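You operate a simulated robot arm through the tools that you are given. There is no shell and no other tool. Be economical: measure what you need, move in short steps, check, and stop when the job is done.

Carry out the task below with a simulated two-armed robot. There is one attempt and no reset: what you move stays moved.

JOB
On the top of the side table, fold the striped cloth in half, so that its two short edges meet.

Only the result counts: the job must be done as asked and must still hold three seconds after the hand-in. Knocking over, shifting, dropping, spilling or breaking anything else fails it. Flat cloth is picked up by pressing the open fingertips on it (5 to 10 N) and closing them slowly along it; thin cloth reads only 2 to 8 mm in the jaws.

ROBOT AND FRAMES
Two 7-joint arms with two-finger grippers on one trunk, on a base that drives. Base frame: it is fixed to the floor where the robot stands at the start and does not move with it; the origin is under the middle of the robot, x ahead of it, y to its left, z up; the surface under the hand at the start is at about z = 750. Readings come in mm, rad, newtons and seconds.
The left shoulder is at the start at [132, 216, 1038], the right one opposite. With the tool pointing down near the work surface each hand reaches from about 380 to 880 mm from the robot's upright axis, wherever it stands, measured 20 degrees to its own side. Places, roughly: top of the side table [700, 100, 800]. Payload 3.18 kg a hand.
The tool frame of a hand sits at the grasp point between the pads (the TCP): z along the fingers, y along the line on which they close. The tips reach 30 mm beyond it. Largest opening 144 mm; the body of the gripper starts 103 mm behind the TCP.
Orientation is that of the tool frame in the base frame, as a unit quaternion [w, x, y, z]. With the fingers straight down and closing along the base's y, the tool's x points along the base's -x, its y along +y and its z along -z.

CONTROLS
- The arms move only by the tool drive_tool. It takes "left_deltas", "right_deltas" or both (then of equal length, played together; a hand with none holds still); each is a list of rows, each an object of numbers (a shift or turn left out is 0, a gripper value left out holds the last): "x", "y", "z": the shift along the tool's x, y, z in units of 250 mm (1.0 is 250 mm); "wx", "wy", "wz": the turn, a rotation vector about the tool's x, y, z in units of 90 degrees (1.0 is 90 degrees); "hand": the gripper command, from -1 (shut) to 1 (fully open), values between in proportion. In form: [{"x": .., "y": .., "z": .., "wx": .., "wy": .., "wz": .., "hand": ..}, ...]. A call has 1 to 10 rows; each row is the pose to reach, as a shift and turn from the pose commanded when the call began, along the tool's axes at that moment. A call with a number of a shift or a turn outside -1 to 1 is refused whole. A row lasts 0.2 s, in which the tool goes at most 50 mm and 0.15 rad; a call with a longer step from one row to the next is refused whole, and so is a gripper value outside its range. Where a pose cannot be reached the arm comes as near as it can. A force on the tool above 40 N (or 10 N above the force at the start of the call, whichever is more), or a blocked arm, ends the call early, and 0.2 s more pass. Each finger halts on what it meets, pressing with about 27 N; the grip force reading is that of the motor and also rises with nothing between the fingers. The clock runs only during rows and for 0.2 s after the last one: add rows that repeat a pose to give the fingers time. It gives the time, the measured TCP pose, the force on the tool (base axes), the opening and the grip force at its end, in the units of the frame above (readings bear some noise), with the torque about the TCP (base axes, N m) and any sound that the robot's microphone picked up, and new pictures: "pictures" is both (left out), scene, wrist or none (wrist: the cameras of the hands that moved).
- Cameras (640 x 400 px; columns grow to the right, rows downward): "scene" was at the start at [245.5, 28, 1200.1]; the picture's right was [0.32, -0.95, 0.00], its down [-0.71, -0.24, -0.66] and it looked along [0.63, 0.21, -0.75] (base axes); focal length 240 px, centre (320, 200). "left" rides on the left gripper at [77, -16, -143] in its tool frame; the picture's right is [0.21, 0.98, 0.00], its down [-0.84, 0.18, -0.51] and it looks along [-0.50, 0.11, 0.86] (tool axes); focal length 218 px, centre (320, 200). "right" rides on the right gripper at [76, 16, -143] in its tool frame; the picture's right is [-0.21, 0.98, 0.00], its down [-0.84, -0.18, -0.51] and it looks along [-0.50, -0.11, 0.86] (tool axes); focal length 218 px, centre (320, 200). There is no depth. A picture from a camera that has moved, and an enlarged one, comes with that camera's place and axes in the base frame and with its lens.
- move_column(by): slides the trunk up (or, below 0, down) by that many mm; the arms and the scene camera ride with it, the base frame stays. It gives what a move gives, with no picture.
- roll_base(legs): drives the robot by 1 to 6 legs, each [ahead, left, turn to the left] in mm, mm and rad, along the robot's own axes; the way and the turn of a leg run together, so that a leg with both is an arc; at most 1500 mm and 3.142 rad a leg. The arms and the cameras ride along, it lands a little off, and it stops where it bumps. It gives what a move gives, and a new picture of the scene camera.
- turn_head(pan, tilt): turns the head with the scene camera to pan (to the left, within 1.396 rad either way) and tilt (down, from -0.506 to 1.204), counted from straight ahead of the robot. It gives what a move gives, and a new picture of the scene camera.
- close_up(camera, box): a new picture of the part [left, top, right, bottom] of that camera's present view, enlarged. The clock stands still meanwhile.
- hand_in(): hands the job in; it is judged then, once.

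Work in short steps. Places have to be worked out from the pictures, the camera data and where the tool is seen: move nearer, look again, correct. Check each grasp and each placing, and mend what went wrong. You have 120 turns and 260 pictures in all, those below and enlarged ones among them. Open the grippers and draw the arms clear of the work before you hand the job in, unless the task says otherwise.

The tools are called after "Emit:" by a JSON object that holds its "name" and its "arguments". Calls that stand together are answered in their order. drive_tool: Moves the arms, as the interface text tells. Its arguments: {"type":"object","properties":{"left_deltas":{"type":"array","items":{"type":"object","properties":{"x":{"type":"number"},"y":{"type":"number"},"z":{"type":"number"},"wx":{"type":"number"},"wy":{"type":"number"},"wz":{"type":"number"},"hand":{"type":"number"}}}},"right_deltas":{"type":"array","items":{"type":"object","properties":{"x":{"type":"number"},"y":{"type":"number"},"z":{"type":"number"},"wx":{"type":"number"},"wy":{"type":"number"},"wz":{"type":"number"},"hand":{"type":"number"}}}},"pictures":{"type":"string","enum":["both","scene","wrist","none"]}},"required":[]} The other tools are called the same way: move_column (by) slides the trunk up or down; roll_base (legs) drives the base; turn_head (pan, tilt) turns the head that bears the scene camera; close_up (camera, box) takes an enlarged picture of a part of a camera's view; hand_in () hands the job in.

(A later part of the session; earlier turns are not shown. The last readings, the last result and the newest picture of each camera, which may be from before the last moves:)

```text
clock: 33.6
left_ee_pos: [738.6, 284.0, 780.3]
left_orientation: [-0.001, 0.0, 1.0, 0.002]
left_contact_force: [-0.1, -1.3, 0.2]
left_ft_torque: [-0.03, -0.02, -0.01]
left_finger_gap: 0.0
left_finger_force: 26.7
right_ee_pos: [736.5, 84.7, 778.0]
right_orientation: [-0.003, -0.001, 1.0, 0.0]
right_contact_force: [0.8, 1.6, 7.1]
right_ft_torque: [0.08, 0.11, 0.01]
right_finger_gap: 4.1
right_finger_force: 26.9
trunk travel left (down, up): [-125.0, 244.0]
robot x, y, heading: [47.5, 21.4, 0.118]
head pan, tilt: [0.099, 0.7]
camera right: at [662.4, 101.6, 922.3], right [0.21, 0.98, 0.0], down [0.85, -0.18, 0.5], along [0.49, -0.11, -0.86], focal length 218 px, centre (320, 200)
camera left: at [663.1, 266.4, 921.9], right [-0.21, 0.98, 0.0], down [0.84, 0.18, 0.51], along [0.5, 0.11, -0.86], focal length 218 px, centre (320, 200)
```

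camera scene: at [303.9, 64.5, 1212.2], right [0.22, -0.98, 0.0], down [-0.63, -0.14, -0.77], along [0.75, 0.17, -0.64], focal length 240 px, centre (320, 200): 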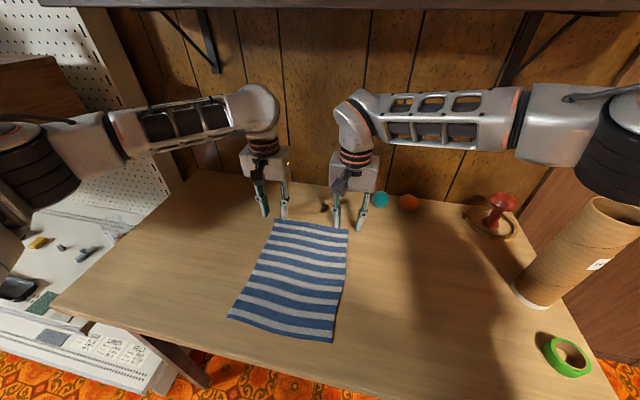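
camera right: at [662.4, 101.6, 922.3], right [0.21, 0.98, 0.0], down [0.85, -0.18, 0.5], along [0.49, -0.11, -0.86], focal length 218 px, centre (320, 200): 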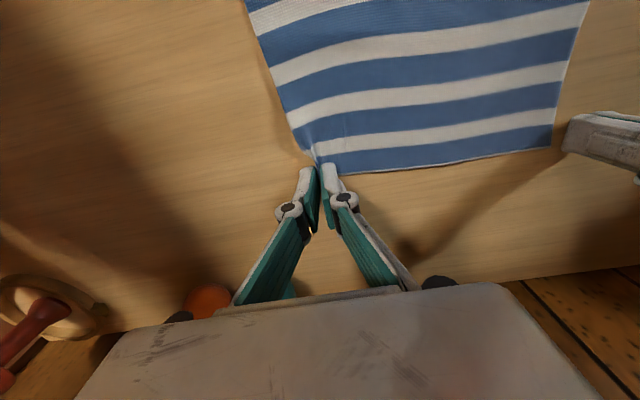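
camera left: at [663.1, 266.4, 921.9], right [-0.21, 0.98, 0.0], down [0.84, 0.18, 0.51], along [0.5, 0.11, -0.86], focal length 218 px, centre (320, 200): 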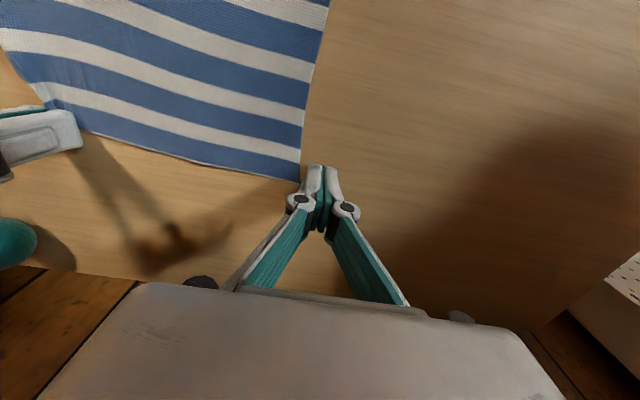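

The right hand has cloth (4.1 mm); the left missed and its corner is now at (745, 267). I reposition the left and press a bit harder.

Emit:
{"name": "drive_tool", "arguments": {"left_deltas": [{"z": -0.06}, {"z": -0.06, "y": -0.09, "x": -0.008, "hand": -0.4}, {"z": -0.06, "y": -0.09, "x": -0.008, "hand": -0.4}, {"z": -0.03, "y": -0.09, "x": -0.008, "hand": -0.4}, {"z": -0.01, "y": -0.09, "x": -0.008, "hand": -0.4}, {"z": 0.0, "y": -0.09, "x": -0.008, "hand": -0.4}, {"z": 0.005, "y": -0.09, "x": -0.008, "hand": -0.4}, {"z": 0.005, "y": -0.09, "x": -0.008, "hand": -0.4}], "pictures": "wrist"}}

```text
clock: 35.4
left_ee_pos: [742.0, 260.0, 779.9]
left_orientation: [0.001, -0.001, 1.0, -0.001]
left_contact_force: [-1.0, -1.8, 18.3]
left_ft_torque: [-0.6, 0.01, -0.01]
left_finger_gap: 45.2
left_finger_force: 1.4
right_ee_pos: [737.0, 84.2, 780.2]
right_orientation: [-0.003, 0.0, 1.0, 0.0]
right_contact_force: [-0.4, -0.5, 2.0]
right_ft_torque: [0.01, 0.05, -0.01]
right_finger_gap: 0.8
right_finger_force: 23.9
trunk travel left (down, up): [-125.0, 244.0]
robot x, y, heading: [49.8, 22.4, 0.114]
head pan, tilt: [0.099, 0.7]
camera left: at [665.2, 243.0, 923.2], right [-0.21, 0.98, 0.0], down [0.84, 0.18, 0.51], along [0.5, 0.11, -0.86], focal length 218 px, centre (320, 200)
```

left: 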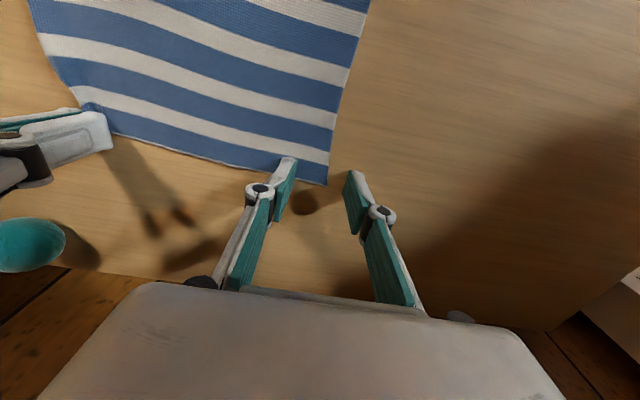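

The left presses at 18 N, so I ease 1 mm and close slowly. The right gap now reads 0.8 mm and has probably slipped; I'll redo it afterwards.

Emit:
{"name": "drive_tool", "arguments": {"left_deltas": [{"z": -0.003, "hand": -0.45}, {"z": -0.003, "hand": -0.52}, {"z": -0.003, "hand": -0.59}, {"z": -0.003, "hand": -0.66}, {"z": -0.003, "hand": -0.73}, {"z": -0.003, "hand": -0.8}, {"z": -0.003, "hand": -0.87}, {"z": -0.003, "hand": -0.94}, {"z": -0.003, "hand": -1.0}, {"z": -0.003, "hand": -1.0}], "pictures": "wrist"}}

Emit:
{"name": "close_up", "arguments": {"camera": "right", "box": [200, 80, 440, 230]}}

```text
clock: 37.6
left_ee_pos: [741.3, 259.9, 778.0]
left_orientation: [-0.001, 0.0, 1.0, 0.001]
left_contact_force: [-0.7, -8.4, 16.4]
left_ft_torque: [-0.09, 0.01, 0.07]
left_finger_gap: 2.5
left_finger_force: 30.7
right_ee_pos: [735.9, 84.8, 778.6]
right_orientation: [-0.002, 0.0, 1.0, 0.0]
right_contact_force: [0.4, 8.3, 5.3]
right_ft_torque: [0.1, 0.02, -0.01]
right_finger_gap: 3.2
right_finger_force: 32.2
trunk travel left (down, up): [-125.0, 244.0]
robot x, y, heading: [53.4, 22.7, 0.119]
head pan, tilt: [0.099, 0.7]
camera left: at [665.1, 243.3, 921.4], right [-0.21, 0.98, 0.0], down [0.84, 0.18, 0.51], along [0.5, 0.11, -0.86], focal length 218 px, centre (320, 200)
```

left: 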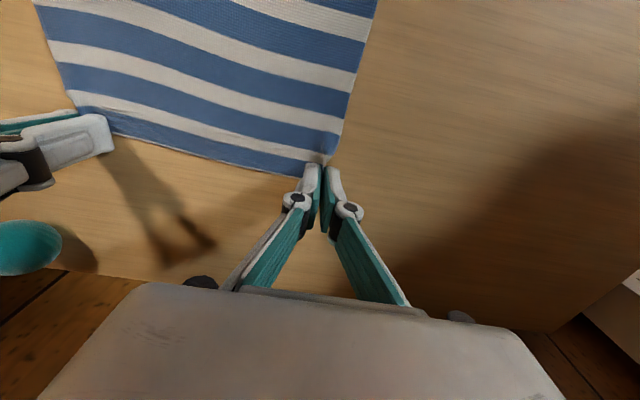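

```text
2.67 times, centred on (320, 155) of right
camera zoom: at [662.1, 101.7, 922.8], right [0.21, 0.98, 0.0], down [0.85, -0.18, 0.5], along [0.49, -0.11, -0.86], focal length 582 px, centre (320, 320)
```

zoom: 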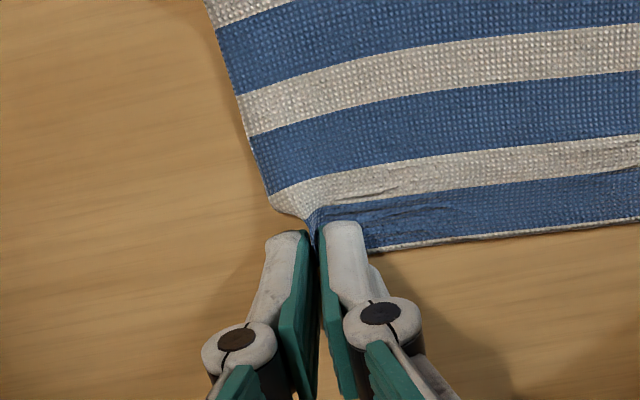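

Both hands hold: 2.5 and 3.2 mm, with 8 N tension between them. I ease the tension 3 mm and lift both 20 mm to check.

Emit:
{"name": "drive_tool", "arguments": {"left_deltas": [{"y": -0.012, "z": -0.01}, {"y": -0.016, "z": -0.03}, {"y": -0.016, "z": -0.055}, {"y": -0.016, "z": -0.08}, {"y": -0.016, "z": -0.08}], "right_deltas": [{"z": -0.01}, {"z": -0.03}, {"z": -0.055}, {"z": -0.08}, {"z": -0.08}], "pictures": "wrist"}}

```text
clock: 38.8
left_ee_pos: [742.0, 256.9, 799.8]
left_orientation: [-0.001, 0.0, 1.0, 0.002]
left_contact_force: [0.4, -3.0, 0.4]
left_ft_torque: [-0.1, -0.01, 0.04]
left_finger_gap: 2.8
left_finger_force: 22.8
right_ee_pos: [737.4, 82.6, 798.7]
right_orientation: [-0.004, 0.001, 1.0, -0.001]
right_contact_force: [0.6, 4.0, 0.6]
right_ft_torque: [0.16, -0.01, -0.02]
right_finger_gap: 1.9
right_finger_force: 23.3
trunk travel left (down, up): [-125.0, 244.0]
robot x, y, heading: [55.0, 23.8, 0.122]
head pan, tilt: [0.099, 0.7]
camera right: at [662.1, 101.2, 941.9], right [0.21, 0.98, 0.0], down [0.85, -0.18, 0.5], along [0.49, -0.11, -0.87], focal length 218 px, centre (320, 200)
camera left: at [665.3, 240.3, 942.0], right [-0.21, 0.98, 0.0], down [0.84, 0.18, 0.51], along [0.49, 0.11, -0.86], focal length 218 px, centre (320, 200)
```

right: 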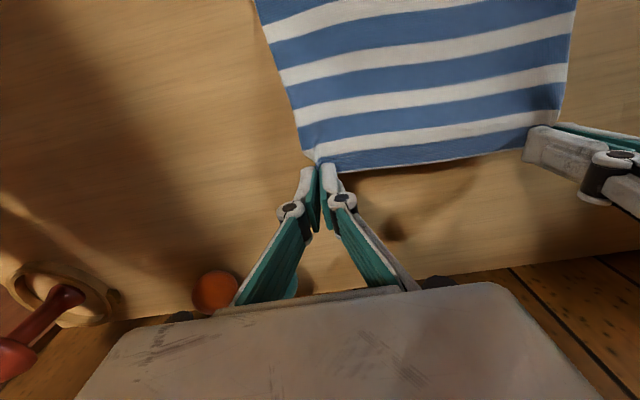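
left: 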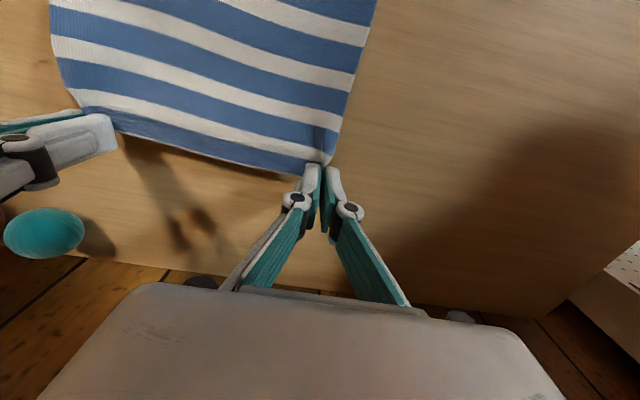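

Both corners are held. Now the fold: lift and move toward the near side while tilting the fingers to point forward. The base will back up afterwards for the rest.

Emit:
{"name": "drive_tool", "arguments": {"left_deltas": [{"x": 0.03, "z": -0.06, "wy": -0.06}, {"x": 0.08, "z": -0.11, "wy": -0.13}, {"x": 0.14, "z": -0.16, "wy": -0.2}, {"x": 0.2, "z": -0.2, "wy": -0.27}, {"x": 0.26, "z": -0.228, "wy": -0.333}, {"x": 0.26, "z": -0.228, "wy": -0.333}], "right_deltas": [{"x": 0.03, "z": -0.06, "wy": -0.06}, {"x": 0.08, "z": -0.11, "wy": -0.13}, {"x": 0.14, "z": -0.16, "wy": -0.2}, {"x": 0.2, "z": -0.2, "wy": -0.27}, {"x": 0.26, "z": -0.228, "wy": -0.333}, {"x": 0.26, "z": -0.228, "wy": -0.333}], "pictures": "both"}}

```text
clock: 40.2
left_ee_pos: [676.8, 254.5, 855.5]
left_orientation: [0.258, -0.001, 0.966, 0.001]
left_contact_force: [-0.4, -4.5, 0.3]
left_ft_torque: [-0.1, 0.01, -0.01]
left_finger_gap: 3.6
left_finger_force: 33.5
right_ee_pos: [674.8, 83.8, 854.0]
right_orientation: [0.255, 0.0, 0.967, 0.0]
right_contact_force: [0.3, 1.7, 0.2]
right_ft_torque: [0.06, -0.02, 0.04]
right_finger_gap: 2.4
right_finger_force: 22.4
trunk travel left (down, up): [-125.0, 244.0]
robot x, y, heading: [51.4, 22.2, 0.122]
head pan, tilt: [0.099, 0.7]
camera scene: at [304.7, 64.3, 1211.8], right [0.22, -0.98, 0.0], down [-0.63, -0.14, -0.76], along [0.75, 0.17, -0.64], focal length 240 px, centre (320, 200)
camera right: at [538.2, 100.4, 941.0], right [0.18, 0.98, 0.1], down [0.48, -0.18, 0.86], along [0.86, -0.11, -0.5], focal length 218 px, centre (320, 200)
camera left: at [538.9, 239.2, 941.1], right [-0.18, 0.98, -0.1], down [0.48, 0.18, 0.86], along [0.86, 0.11, -0.5], focal length 218 px, centre (320, 200)
```

scene: 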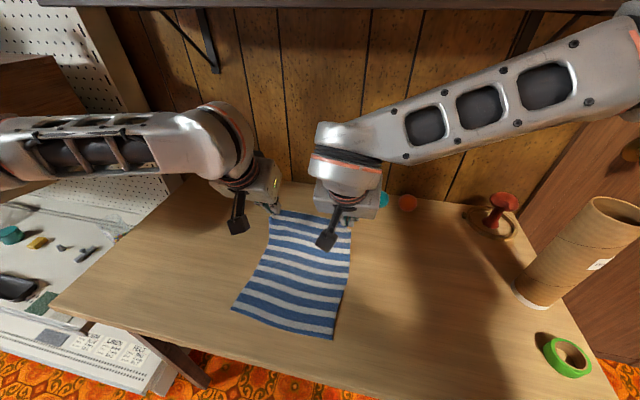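
right: 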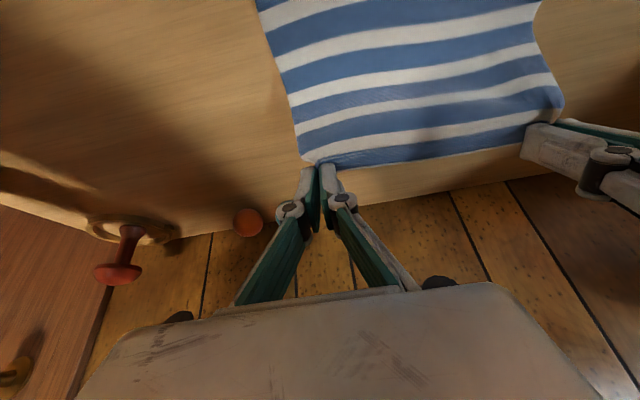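
left: 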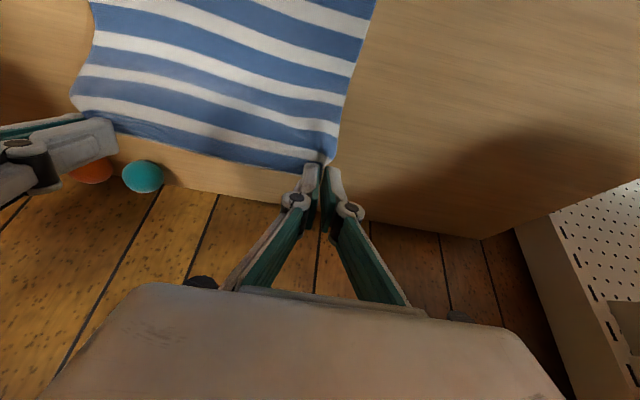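

Holding well. I roll the base straight back (world −x) 180 mm, carrying the edge over.

Emit:
{"name": "roll_base", "arguments": {"legs": [[-90, 10.8, 0], [-89, 10.8, 0]]}}

```text
clock: 42.0
left_ee_pos: [495.5, 256.6, 857.0]
left_orientation: [0.258, 0.001, 0.966, 0.0]
left_contact_force: [-0.1, -2.4, -0.9]
left_ft_torque: [-0.07, -0.01, -0.05]
left_finger_gap: 3.9
left_finger_force: 27.2
right_ee_pos: [493.5, 84.5, 854.9]
right_orientation: [0.255, 0.0, 0.967, 0.0]
right_contact_force: [-0.7, 2.2, 0.7]
right_ft_torque: [-0.02, 0.03, -0.06]
right_finger_gap: 1.7
right_finger_force: 23.5
trunk travel left (down, up): [-125.0, 244.0]
robot x, y, heading: [-130.0, 21.9, 0.114]
head pan, tilt: [0.099, 0.7]
camera scene: at [123.5, 64.8, 1212.1], right [0.22, -0.98, 0.0], down [-0.63, -0.14, -0.77], along [0.75, 0.17, -0.64], focal length 240 px, centre (320, 200)
```

scene: 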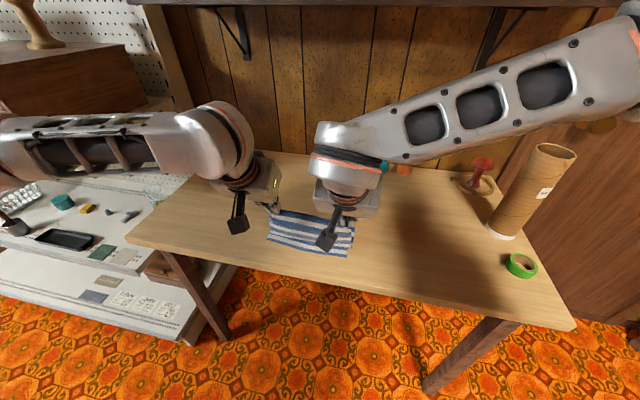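

The edge is now over the near part. I tilt further (to ~70°) and lower toward the near edge (x≈466), staying ~15 mm high to check first.

Emit:
{"name": "drive_tool", "arguments": {"left_deltas": [{"x": 0.05, "z": 0.02, "wy": -0.09}, {"x": 0.11, "z": 0.045, "wy": -0.18}, {"x": 0.17, "z": 0.08, "wy": -0.27}, {"x": 0.23, "z": 0.11, "wy": -0.36}, {"x": 0.286, "z": 0.143, "wy": -0.444}, {"x": 0.286, "z": 0.143, "wy": -0.444}], "right_deltas": [{"x": 0.05, "z": 0.02, "wy": -0.09}, {"x": 0.11, "z": 0.045, "wy": -0.18}, {"x": 0.17, "z": 0.08, "wy": -0.27}, {"x": 0.23, "z": 0.11, "wy": -0.36}, {"x": 0.281, "z": 0.143, "wy": -0.444}, {"x": 0.281, "z": 0.143, "wy": -0.444}], "pictures": "both"}}

```text
clock: 43.0
left_ee_pos: [460.8, 258.9, 803.6]
left_orientation: [0.514, -0.001, 0.858, 0.004]
left_contact_force: [-1.9, -0.6, 0.3]
left_ft_torque: [0.01, 0.01, 0.02]
left_finger_gap: 3.5
left_finger_force: 21.9
right_ee_pos: [519.5, 30.6, 852.9]
right_orientation: [0.507, 0.129, 0.852, 0.02]
right_contact_force: [0.0, 0.1, 0.0]
right_ft_torque: [0.02, -0.01, -0.01]
right_finger_gap: 0.0
right_finger_force: 26.6
trunk travel left (down, up): [-125.0, 244.0]
robot x, y, heading: [-127.8, 23.9, 0.117]
head pan, tilt: [0.099, 0.7]
stopped in row 5 (right hand): the arm was blocked; the commanded pose is now the measured one
camera scene: at [125.1, 64.5, 1211.8], right [0.22, -0.98, 0.0], down [-0.63, -0.14, -0.76], along [0.75, 0.17, -0.64], focal length 240 px, centre (320, 200)
camera right: at [364.0, 77.8, 859.8], right [0.29, 0.89, 0.34], down [-0.1, -0.33, 0.94], along [0.95, -0.3, -0.01], focal length 218 px, centre (320, 200)
camera left: at [299.1, 241.0, 802.6], right [-0.1, 0.98, -0.18], down [-0.05, 0.17, 0.98], along [0.99, 0.11, 0.03], focal length 218 px, centre (320, 200)
```

scene: 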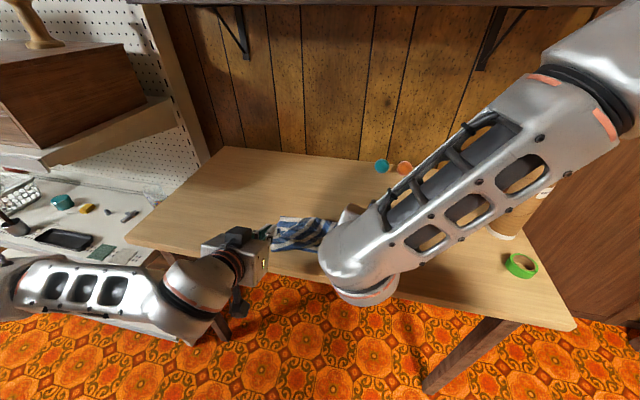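
right: 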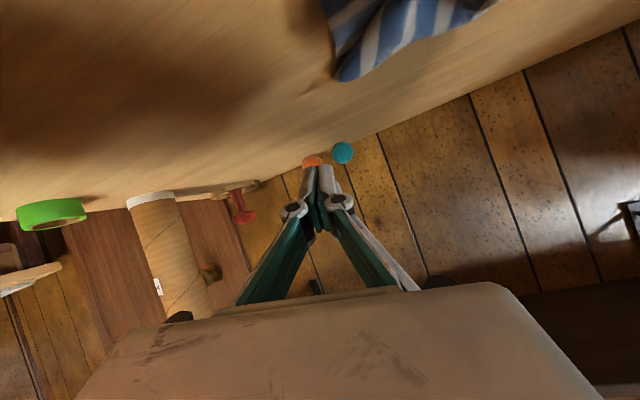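
left: 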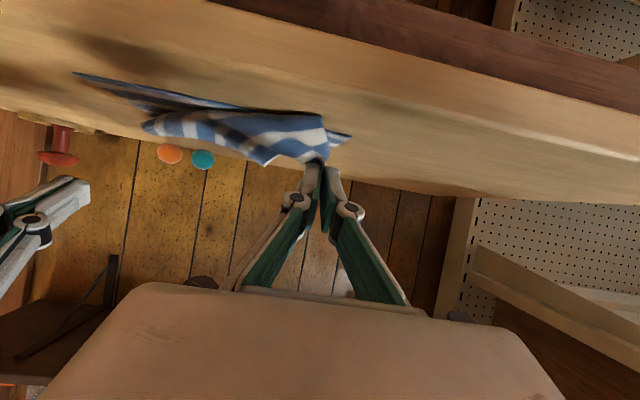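

The right arm hit a joint limit while tilting and let go; the left still holds. I retract the right hand up and right to a moderate tilt, and lower the left corner onto the near edge while holding it.

Emit:
{"name": "drive_tool", "arguments": {"left_deltas": [{"x": 0.02, "z": 0.006, "y": 0.01}, {"x": 0.04, "z": 0.012, "y": 0.02}, {"x": 0.06, "z": 0.018, "y": 0.035}, {"x": 0.08, "z": 0.024, "y": 0.048}, {"x": 0.09, "z": 0.028, "y": 0.048}, {"x": 0.09, "z": 0.028, "y": 0.048}], "right_deltas": [{"x": -0.05, "y": -0.06, "z": -0.03, "wx": -0.003, "wy": 0.06, "wz": -0.03}, {"x": -0.1, "y": -0.12, "z": -0.06, "wx": -0.006, "wy": 0.12, "wz": -0.06}, {"x": -0.15, "y": -0.18, "z": -0.09, "wx": -0.01, "wy": 0.19, "wz": -0.09}, {"x": -0.2, "y": -0.25, "z": -0.12, "wx": -0.014, "wy": 0.27, "wz": -0.13}, {"x": -0.256, "y": -0.324, "z": -0.15, "wx": -0.018, "wy": 0.348, "wz": -0.168}, {"x": -0.256, "y": -0.324, "z": -0.15, "wx": -0.018, "wy": 0.348, "wz": -0.168}], "pictures": "both"}}

```text
clock: 44.4
left_ee_pos: [455.2, 271.2, 778.9]
left_orientation: [0.514, -0.001, 0.858, 0.004]
left_contact_force: [-1.0, 1.1, 0.6]
left_ft_torque: [0.01, -0.07, -0.05]
left_finger_gap: 0.5
left_finger_force: 23.0
right_ee_pos: [496.8, -58.5, 914.6]
right_orientation: [0.259, -0.002, 0.966, 0.0]
right_contact_force: [0.6, 0.6, 0.0]
right_ft_torque: [0.02, 0.0, -0.01]
right_finger_gap: 0.1
right_finger_force: 26.8
trunk travel left (down, up): [-125.0, 244.0]
robot x, y, heading: [-131.0, 23.0, 0.117]
head pan, tilt: [0.099, 0.7]
camera scene: at [124.2, 64.7, 1212.0], right [0.22, -0.98, 0.0], down [-0.63, -0.14, -0.76], along [0.75, 0.17, -0.64], focal length 240 px, centre (320, 200)
camera right: at [360.4, -42.9, 1000.7], right [0.18, 0.98, 0.1], down [0.48, -0.18, 0.86], along [0.86, -0.1, -0.5], focal length 218 px, centre (320, 200)
camera left: at [293.2, 253.6, 779.7], right [-0.1, 0.98, -0.18], down [-0.05, 0.17, 0.98], along [0.99, 0.11, 0.03], focal length 218 px, centre (320, 200)
```

scene: 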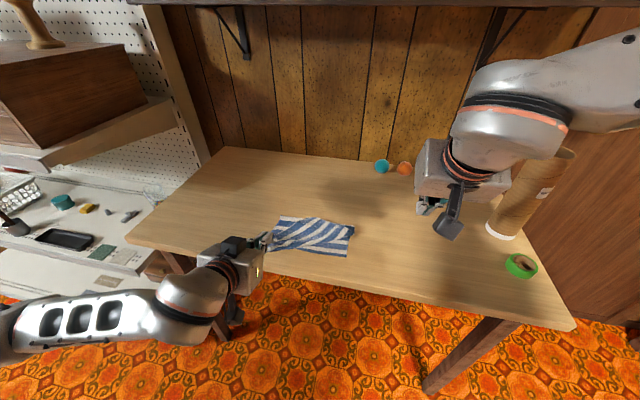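
right: 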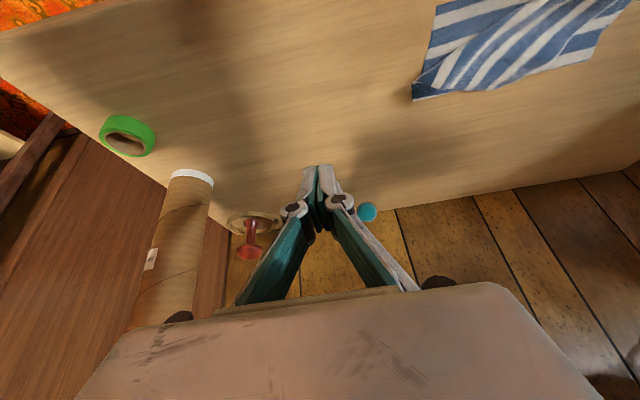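
left: 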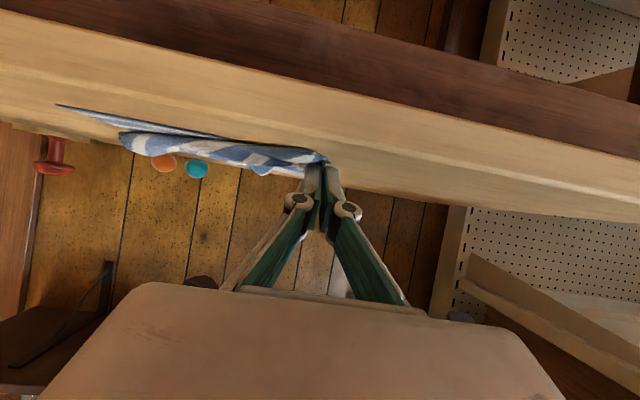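

I inspect the cloth's state closely.

Emit:
{"name": "close_up", "arguments": {"camera": "scene", "box": [240, 195, 370, 275]}}

Emit:
{"name": "close_up", "arguments": {"camera": "right", "box": [390, 0, 640, 156]}}

```text
4.92 times, centred on (305, 235) of scene
camera zoom: at [124.2, 64.7, 1212.0], right [0.22, -0.98, 0.0], down [-0.63, -0.14, -0.76], along [0.75, 0.17, -0.64], focal length 1183 px, centre (394, 28)
```

zoom: 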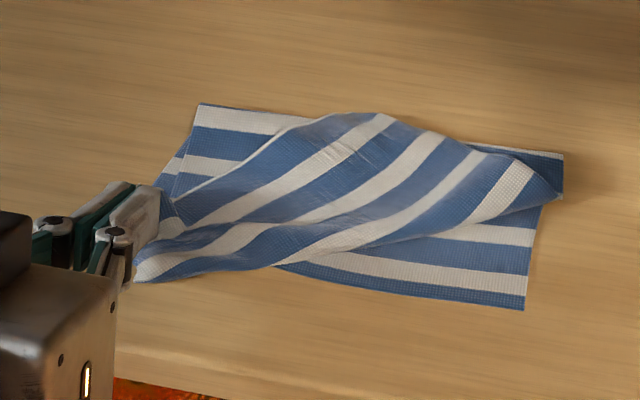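

```text
2.56 times, centred on (515, 78) of right
camera zoom: at [360.4, -42.9, 1000.7], right [0.18, 0.98, 0.1], down [0.48, -0.18, 0.86], along [0.86, -0.1, -0.5], focal length 559 px, centre (-179, 512)
```

zoom: 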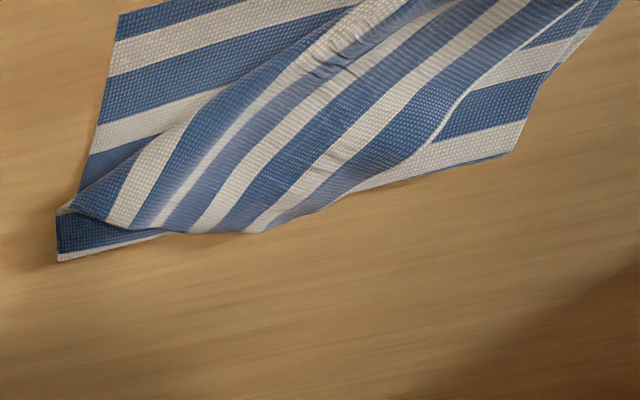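

The left corner lies near its target, while the right corner of the flap sits at about (548, 74) and must go to (470, 76). I move the right hand, fingers down and partly open, above that corner for a close look.

Emit:
{"name": "drive_tool", "arguments": {"right_deltas": [{"x": -0.009, "y": 0.12, "z": 0.07, "wy": 0.067, "hand": -0.6}, {"x": -0.018, "y": 0.24, "z": 0.14, "wy": 0.133, "hand": -0.6}, {"x": -0.026, "y": 0.36, "z": 0.22, "wy": 0.2, "hand": -0.6}, {"x": -0.035, "y": 0.48, "z": 0.29, "wy": 0.267, "hand": -0.6}, {"x": -0.044, "y": 0.596, "z": 0.36, "wy": 0.333, "hand": -0.6}, {"x": -0.044, "y": 0.596, "z": 0.36, "wy": 0.333, "hand": -0.6}], "pictures": "both"}}

```text
clock: 45.8
left_ee_pos: [454.3, 269.9, 780.5]
left_orientation: [0.514, -0.001, 0.858, 0.004]
left_contact_force: [0.1, -0.3, 0.2]
left_ft_torque: [-0.01, 0.02, -0.05]
left_finger_gap: 1.5
left_finger_force: 23.9
right_ee_pos: [551.1, 89.6, 842.0]
right_orientation: [0.002, -0.001, 1.0, 0.0]
right_contact_force: [0.1, 0.3, 0.6]
right_ft_torque: [-0.01, 0.0, 0.03]
right_finger_gap: 28.5
right_finger_force: 0.1
trunk travel left (down, up): [-125.0, 244.0]
robot x, y, heading: [-127.4, 22.4, 0.119]
head pan, tilt: [0.099, 0.7]
camera scene: at [123.5, 64.2, 1212.4], right [0.22, -0.98, 0.0], down [-0.63, -0.14, -0.77], along [0.75, 0.17, -0.64], focal length 240 px, centre (320, 200)
camera right: at [474.9, 106.6, 985.3], right [0.2, 0.98, 0.0], down [0.84, -0.18, 0.51], along [0.5, -0.1, -0.86], focal length 218 px, centre (320, 200)
```

scene: 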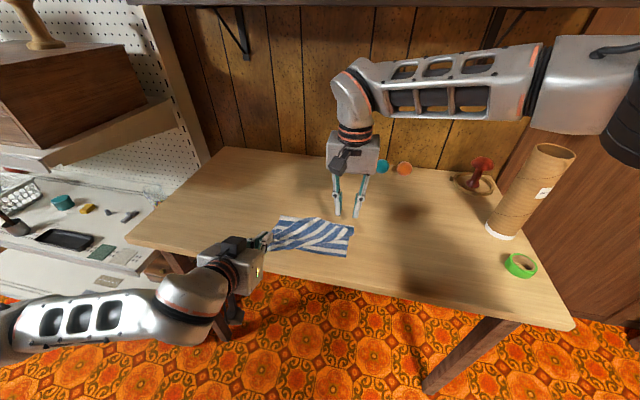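
right: 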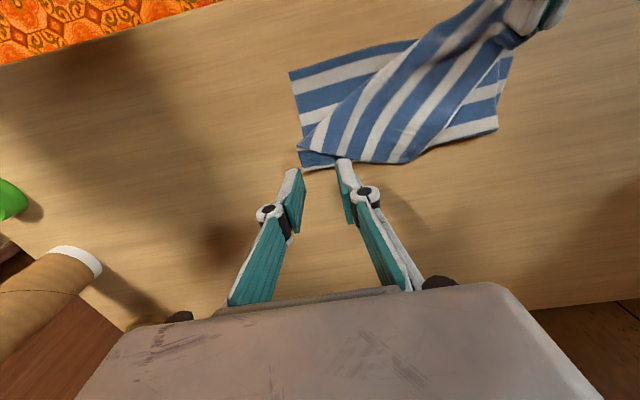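

Emit:
{"name": "close_up", "arguments": {"camera": "right", "box": [270, 0, 540, 180]}}

```text
2.22 times, centred on (405, 90) of right
camera zoom: at [474.9, 106.6, 985.3], right [0.2, 0.98, 0.0], down [0.84, -0.18, 0.51], along [0.5, -0.1, -0.86], focal length 485 px, centre (131, 444)
```

zoom: 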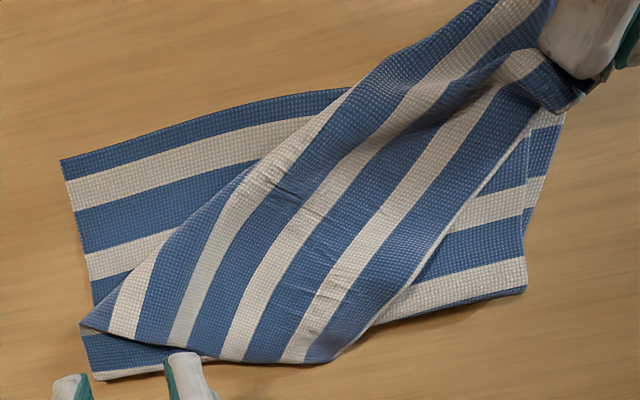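

The flap corner is at (540, 70) with clear top-layer area at about (536, 94). I descend there with a 24 mm gap for a light pinch of the top layer only.

Emit:
{"name": "drive_tool", "arguments": {"right_deltas": [{"x": 0.03, "y": 0.01, "z": 0.08, "hand": -0.66}, {"x": 0.06, "y": 0.018, "z": 0.16, "hand": -0.66}, {"x": 0.06, "y": 0.018, "z": 0.21, "hand": -0.66}, {"x": 0.06, "y": 0.018, "z": 0.225, "hand": -0.66}, {"x": 0.06, "y": 0.018, "z": 0.232, "hand": -0.66}], "pictures": "wrist"}}

```text
clock: 47.0
left_ee_pos: [453.7, 270.6, 779.9]
left_orientation: [0.513, -0.001, 0.858, 0.004]
left_contact_force: [-0.5, 0.3, 0.2]
left_ft_torque: [0.04, 0.0, 0.11]
left_finger_gap: 3.0
left_finger_force: 22.9
right_ee_pos: [538.6, 94.3, 782.9]
right_orientation: [0.001, -0.001, 1.0, -0.001]
right_contact_force: [0.2, -0.2, 1.2]
right_ft_torque: [0.03, 0.01, 0.0]
right_finger_gap: 24.4
right_finger_force: 0.1
trunk travel left (down, up): [-125.0, 244.0]
robot x, y, heading: [-130.0, 24.7, 0.121]
head pan, tilt: [0.099, 0.7]
camera right: at [461.2, 111.3, 926.2], right [0.2, 0.98, 0.0], down [0.84, -0.18, 0.51], along [0.5, -0.1, -0.86], focal length 218 px, centre (320, 200)
```

right: 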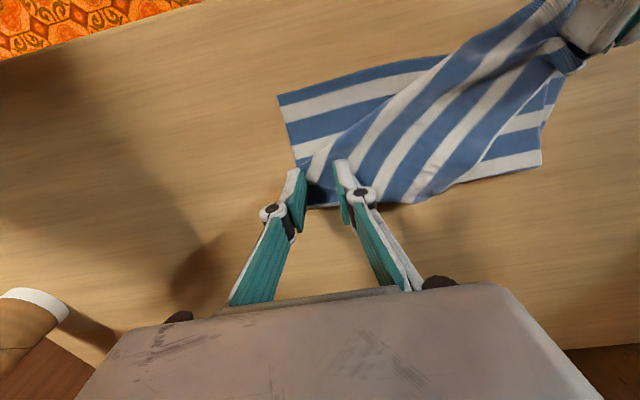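

Light contact (1.2 N). I press a little more and close slowly.

Emit:
{"name": "drive_tool", "arguments": {"right_deltas": [{"z": 0.004, "hand": -0.66}, {"z": 0.005, "hand": -0.7}, {"z": 0.005, "hand": -0.75}, {"z": 0.005, "hand": -0.8}, {"z": 0.005, "hand": -0.85}, {"z": 0.005, "hand": -0.9}, {"z": 0.005, "hand": -0.95}, {"z": 0.005, "hand": -1.0}, {"z": 0.005, "hand": -1.0}], "pictures": "none"}}

Emit:
{"name": "close_up", "arguments": {"camera": "right", "box": [250, 60, 490, 220]}}

```text
clock: 49.0
left_ee_pos: [454.5, 270.4, 779.7]
left_orientation: [0.513, -0.001, 0.859, 0.004]
left_contact_force: [-1.1, 0.1, 0.8]
left_ft_torque: [0.09, -0.06, 0.18]
left_finger_gap: 2.6
left_finger_force: 22.7
right_ee_pos: [537.5, 95.0, 783.4]
right_orientation: [0.002, -0.001, 1.0, -0.001]
right_contact_force: [-0.4, -0.5, 2.5]
right_ft_torque: [0.05, 0.01, 0.0]
right_finger_gap: 1.6
right_finger_force: 29.4
trunk travel left (down, up): [-125.0, 244.0]
robot x, y, heading: [-128.5, 26.2, 0.117]
head pan, tilt: [0.099, 0.7]
```

```text
2.50 times, centred on (370, 140) of right
camera zoom: at [461.4, 111.4, 925.3], right [0.21, 0.98, 0.0], down [0.84, -0.18, 0.51], along [0.5, -0.11, -0.86], focal length 546 px, centre (195, 350)
```

zoom: 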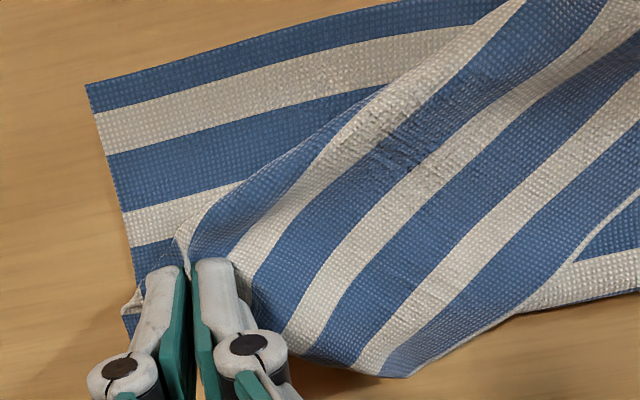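

It appears to have pinched the flap. I lift 40 mm to verify that the bottom layer stays.

Emit:
{"name": "drive_tool", "arguments": {"right_deltas": [{"z": -0.02}, {"z": -0.06}, {"z": -0.1, "x": 0.02}, {"z": -0.16, "x": 0.04}, {"z": -0.16, "x": 0.04}], "pictures": "wrist"}}

Emit:
{"name": "close_up", "arguments": {"camera": "scene", "box": [240, 195, 370, 275]}}

```text
clock: 50.2
left_ee_pos: [454.8, 271.1, 779.3]
left_orientation: [0.513, -0.001, 0.859, 0.004]
left_contact_force: [-0.7, -0.5, -0.6]
left_ft_torque: [-0.01, 0.0, -0.06]
left_finger_gap: 2.7
left_finger_force: 31.8
right_ee_pos: [527.2, 95.1, 822.9]
right_orientation: [0.001, -0.003, 1.0, -0.001]
right_contact_force: [-0.1, 0.2, -0.4]
right_ft_torque: [0.01, -0.03, -0.02]
right_finger_gap: 2.5
right_finger_force: 24.4
trunk travel left (down, up): [-125.0, 244.0]
robot x, y, heading: [-128.0, 23.8, 0.118]
head pan, tilt: [0.099, 0.7]
camera right: at [450.9, 111.0, 966.0], right [0.2, 0.98, 0.0], down [0.84, -0.18, 0.51], along [0.5, -0.1, -0.86], focal length 218 px, centre (320, 200)
```

right: 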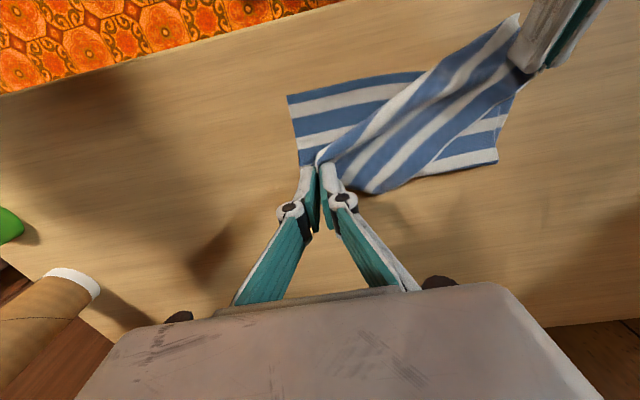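

```text
4.92 times, centred on (305, 235) of scene
camera zoom: at [124.3, 64.6, 1212.0], right [0.22, -0.98, 0.0], down [-0.63, -0.14, -0.76], along [0.75, 0.17, -0.64], focal length 1183 px, centre (394, 28)
```

zoom: 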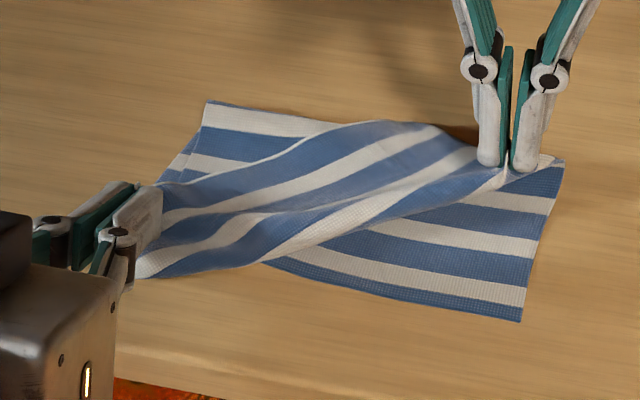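

The flap corner is held and the bottom layer is undisturbed. I carry it over to the near-right corner (grip point at about (481, 99)) and lower.

Emit:
{"name": "drive_tool", "arguments": {"right_deltas": [{"x": 0.05, "y": 0.004, "z": -0.05}, {"x": 0.12, "y": 0.01, "z": -0.08}, {"x": 0.18, "y": 0.016, "z": -0.04}, {"x": 0.2, "y": 0.016, "z": 0.04}, {"x": 0.19, "y": 0.016, "z": 0.1}, {"x": 0.184, "y": 0.016, "z": 0.135}, {"x": 0.184, "y": 0.016, "z": 0.135}], "pictures": "wrist"}}

Emit:
{"name": "close_up", "arguments": {"camera": "scene", "box": [240, 195, 370, 275]}}

```text
clock: 51.8
left_ee_pos: [453.9, 270.7, 780.4]
left_orientation: [0.513, -0.001, 0.858, 0.004]
left_contact_force: [-1.8, -0.2, 0.7]
left_ft_torque: [-0.05, -0.01, -0.03]
left_finger_gap: 1.9
left_finger_force: 28.6
right_ee_pos: [482.2, 97.4, 787.8]
right_orientation: [0.001, -0.002, 1.0, 0.0]
right_contact_force: [0.6, 0.4, 2.6]
right_ft_torque: [-0.02, 0.02, -0.01]
right_finger_gap: 3.0
right_finger_force: 23.1
trunk travel left (down, up): [-125.0, 244.0]
robot x, y, heading: [-128.2, 24.2, 0.122]
head pan, tilt: [0.099, 0.7]
camera right: at [405.3, 113.9, 930.8], right [0.21, 0.98, 0.0], down [0.84, -0.18, 0.51], along [0.5, -0.11, -0.86], focal length 218 px, centre (320, 200)
```

right: 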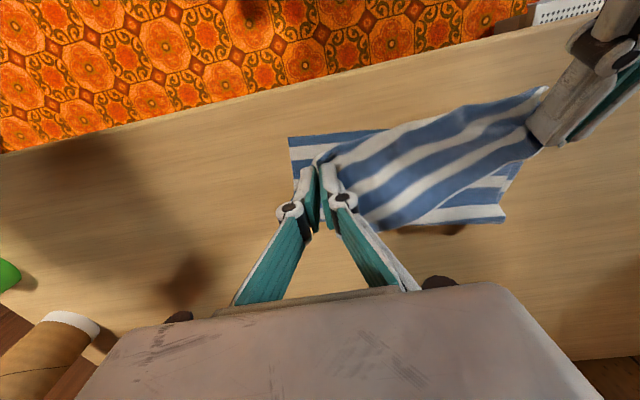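

```text
4.92 times, centred on (305, 235) of scene
camera zoom: at [123.9, 64.5, 1212.2], right [0.22, -0.98, 0.0], down [-0.63, -0.14, -0.77], along [0.75, 0.17, -0.64], focal length 1183 px, centre (394, 28)
```

zoom: 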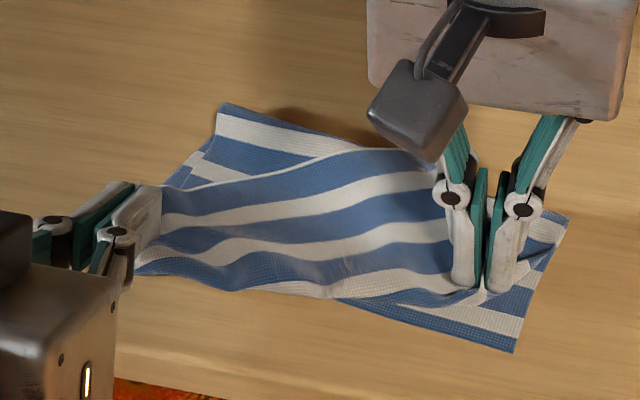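

The bottom layer's right side got dragged a bit (near-right corner now at about (450, 82)). I lift, move 20 mm further toward −x, and lower again gently.

Emit:
{"name": "drive_tool", "arguments": {"right_deltas": [{"z": -0.06}, {"z": -0.12, "y": 0.01}, {"z": -0.14, "x": 0.05, "y": 0.02}, {"z": -0.12, "x": 0.08, "y": 0.02}, {"z": -0.06, "x": 0.085, "y": 0.02}, {"z": -0.01, "x": 0.085, "y": 0.02}, {"z": -0.01, "x": 0.085, "y": 0.02}], "pictures": "wrist"}}

Emit:
{"name": "close_up", "arguments": {"camera": "scene", "box": [240, 195, 370, 275]}}

Emit:
{"name": "close_up", "arguments": {"camera": "right", "box": [250, 80, 570, 280]}}

```text
clock: 53.4
left_ee_pos: [454.2, 270.7, 779.3]
left_orientation: [0.514, -0.001, 0.858, 0.004]
left_contact_force: [-1.0, 0.2, 0.8]
left_ft_torque: [0.03, -0.01, -0.01]
left_finger_gap: 2.9
left_finger_force: 22.2
right_ee_pos: [460.7, 101.4, 790.4]
right_orientation: [0.001, -0.001, 1.0, -0.001]
right_contact_force: [-0.3, -0.1, -1.6]
right_ft_torque: [0.0, -0.03, -0.02]
right_finger_gap: 4.5
right_finger_force: 27.9
trunk travel left (down, up): [-125.0, 244.0]
robot x, y, heading: [-127.1, 22.3, 0.12]
head pan, tilt: [0.099, 0.7]
camera right: at [384.3, 119.4, 932.7], right [0.21, 0.98, 0.0], down [0.84, -0.18, 0.51], along [0.5, -0.1, -0.86], focal length 218 px, centre (320, 200)
```

right: 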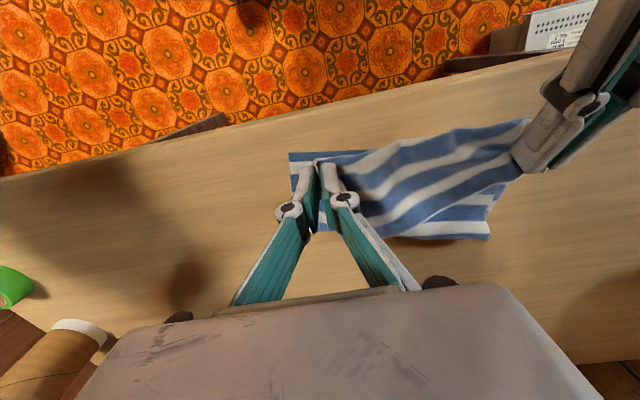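

```text
4.92 times, centred on (305, 235) of scene
camera zoom: at [123.9, 64.5, 1212.2], right [0.22, -0.98, 0.0], down [-0.63, -0.14, -0.77], along [0.75, 0.17, -0.64], focal length 1183 px, centre (394, 28)
```

zoom: 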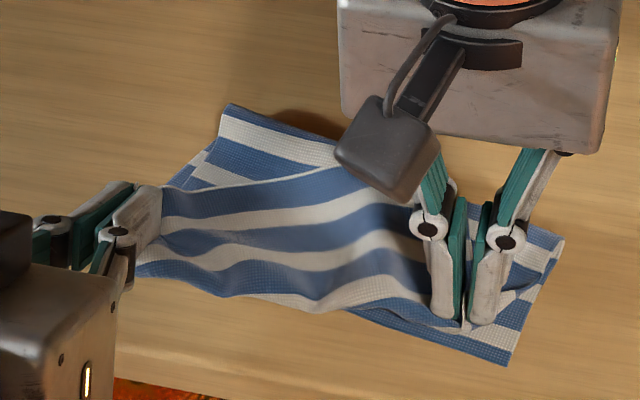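

```text
2.00 times, centred on (410, 180) of right
camera zoom: at [384.3, 119.4, 932.7], right [0.21, 0.98, 0.0], down [0.84, -0.18, 0.51], along [0.5, -0.1, -0.86], focal length 436 px, centre (140, 240)
```

zoom: 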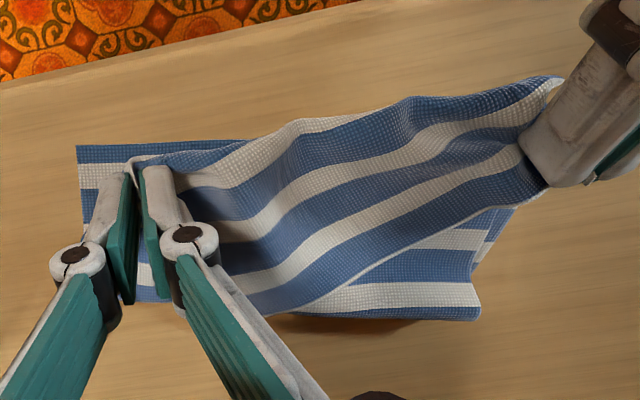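

Both hands hold the flap edge, but too much cloth is bunched in the flap because the crease rolled too near. I lift both corners back up above the proper fold line to straighten the cloth, then fold down again with both hands.

Emit:
{"name": "drive_tool", "arguments": {"left_deltas": [{"x": -0.071, "z": -0.038}, {"x": -0.174, "z": -0.057}, {"x": -0.317, "y": -0.012, "z": -0.043}, {"x": -0.466, "y": -0.024, "z": 0.023}, {"x": -0.584, "y": -0.036, "z": 0.142}, {"x": -0.661, "y": -0.048, "z": 0.245}, {"x": -0.705, "y": -0.056, "z": 0.318}, {"x": -0.705, "y": -0.056, "z": 0.318}], "right_deltas": [{"z": -0.08}, {"x": -0.02, "z": -0.18}, {"x": -0.08, "y": -0.012, "z": -0.3}, {"x": -0.18, "y": -0.028, "z": -0.4}, {"x": -0.32, "y": -0.048, "z": -0.448}, {"x": -0.44, "y": -0.068, "z": -0.468}, {"x": -0.508, "y": -0.08, "z": -0.472}, {"x": -0.508, "y": -0.08, "z": -0.472}], "pictures": "both"}}

```text
clock: 55.2
left_ee_pos: [607.3, 256.3, 895.0]
left_orientation: [0.514, -0.002, 0.858, 0.005]
left_contact_force: [-1.0, 0.8, -0.4]
left_ft_torque: [-0.07, 0.07, -0.14]
left_finger_gap: 3.5
left_finger_force: 35.0
right_ee_pos: [586.7, 83.8, 908.9]
right_orientation: [0.001, -0.002, 1.0, -0.001]
right_contact_force: [0.2, 0.4, -2.1]
right_ft_torque: [0.01, 0.01, 0.01]
right_finger_gap: 5.1
right_finger_force: 32.6
trunk travel left (down, up): [-125.0, 244.0]
robot x, y, heading: [-128.1, 23.2, 0.116]
head pan, tilt: [0.099, 0.7]
camera scene: at [123.9, 64.6, 1212.2], right [0.22, -0.98, 0.0], down [-0.63, -0.14, -0.77], along [0.75, 0.17, -0.64], focal length 240 px, centre (320, 200)
camera right: at [510.2, 100.1, 1052.5], right [0.21, 0.98, 0.0], down [0.84, -0.18, 0.51], along [0.5, -0.1, -0.86], focal length 218 px, centre (320, 200)
camera left: at [445.9, 239.0, 896.2], right [-0.1, 0.98, -0.18], down [-0.05, 0.17, 0.98], along [0.99, 0.11, 0.03], focal length 218 px, centre (320, 200)
```

scene: 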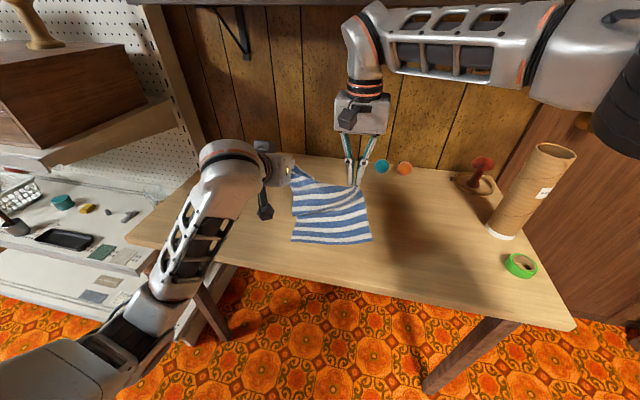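
right: 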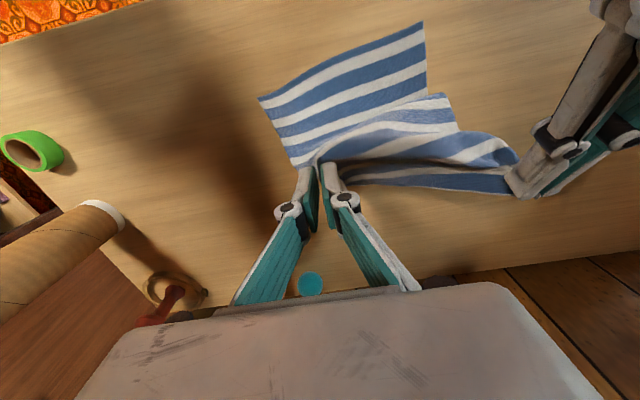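
left: 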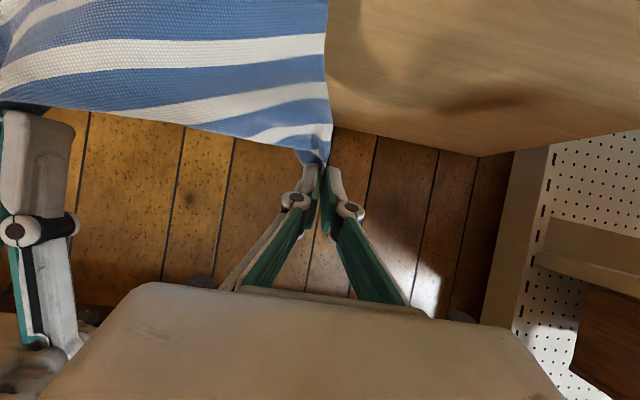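

Both hold and the cloth is opening up. The near edge now runs (522, 20)–(490, 221), so the proper fold line is about (657, 41)–(625, 243). I move the hands above that line.

Emit:
{"name": "drive_tool", "arguments": {"left_deltas": [{"x": 0.02, "y": -0.013, "z": 0.0}, {"x": 0.045, "y": -0.026, "z": 0.003}, {"x": 0.086, "y": -0.052, "z": 0.01}, {"x": 0.086, "y": -0.052, "z": 0.01}], "right_deltas": [{"x": -0.09, "y": -0.03, "z": 0.05}, {"x": -0.18, "y": -0.06, "z": 0.1}, {"x": -0.268, "y": -0.088, "z": 0.13}, {"x": -0.268, "y": -0.088, "z": 0.13}], "pictures": "both"}}

```text
clock: 56.2
left_ee_pos: [600.1, 242.9, 876.5]
left_orientation: [0.513, 0.0, 0.858, 0.004]
left_contact_force: [1.0, 1.6, 0.8]
left_ft_torque: [-0.04, 0.03, -0.06]
left_finger_gap: 5.1
left_finger_force: 31.9
right_ee_pos: [642.5, 65.6, 880.3]
right_orientation: [0.001, -0.001, 1.0, -0.001]
right_contact_force: [-0.3, -0.5, -2.2]
right_ft_torque: [0.0, 0.02, 0.0]
right_finger_gap: 4.4
right_finger_force: 30.4
right hand out of reach, approached as far as the arm can: row 3, 4
trunk travel left (down, up): [-125.0, 244.0]
robot x, y, heading: [-129.4, 25.0, 0.117]
head pan, tilt: [0.099, 0.7]
camera scene: at [123.9, 64.7, 1212.2], right [0.22, -0.98, 0.0], down [-0.63, -0.14, -0.77], along [0.75, 0.17, -0.64], focal length 240 px, centre (320, 200)
camera right: at [565.8, 83.1, 1023.7], right [0.2, 0.98, 0.0], down [0.84, -0.18, 0.51], along [0.5, -0.1, -0.86], focal length 218 px, centre (320, 200)
camera left: at [438.1, 225.6, 876.9], right [-0.1, 0.98, -0.18], down [-0.05, 0.17, 0.98], along [0.99, 0.11, 0.03], focal length 218 px, centre (320, 200)
```

scene: 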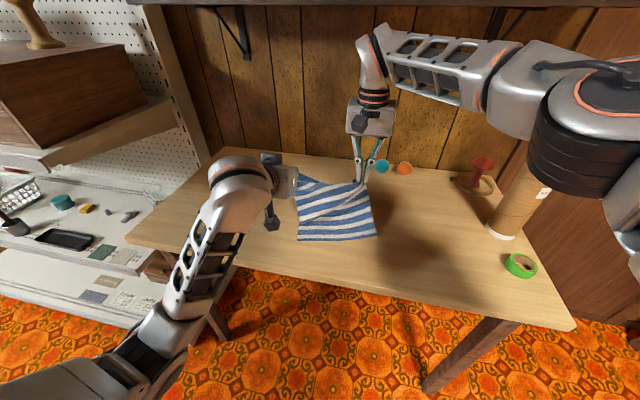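
right: 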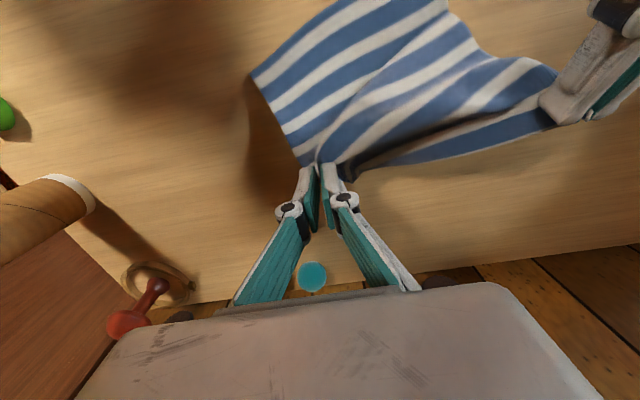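
left: 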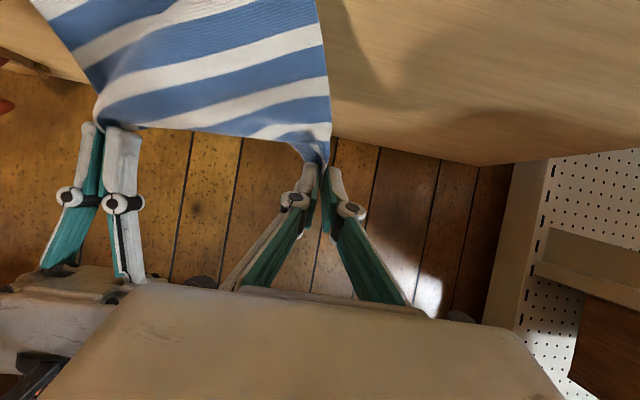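

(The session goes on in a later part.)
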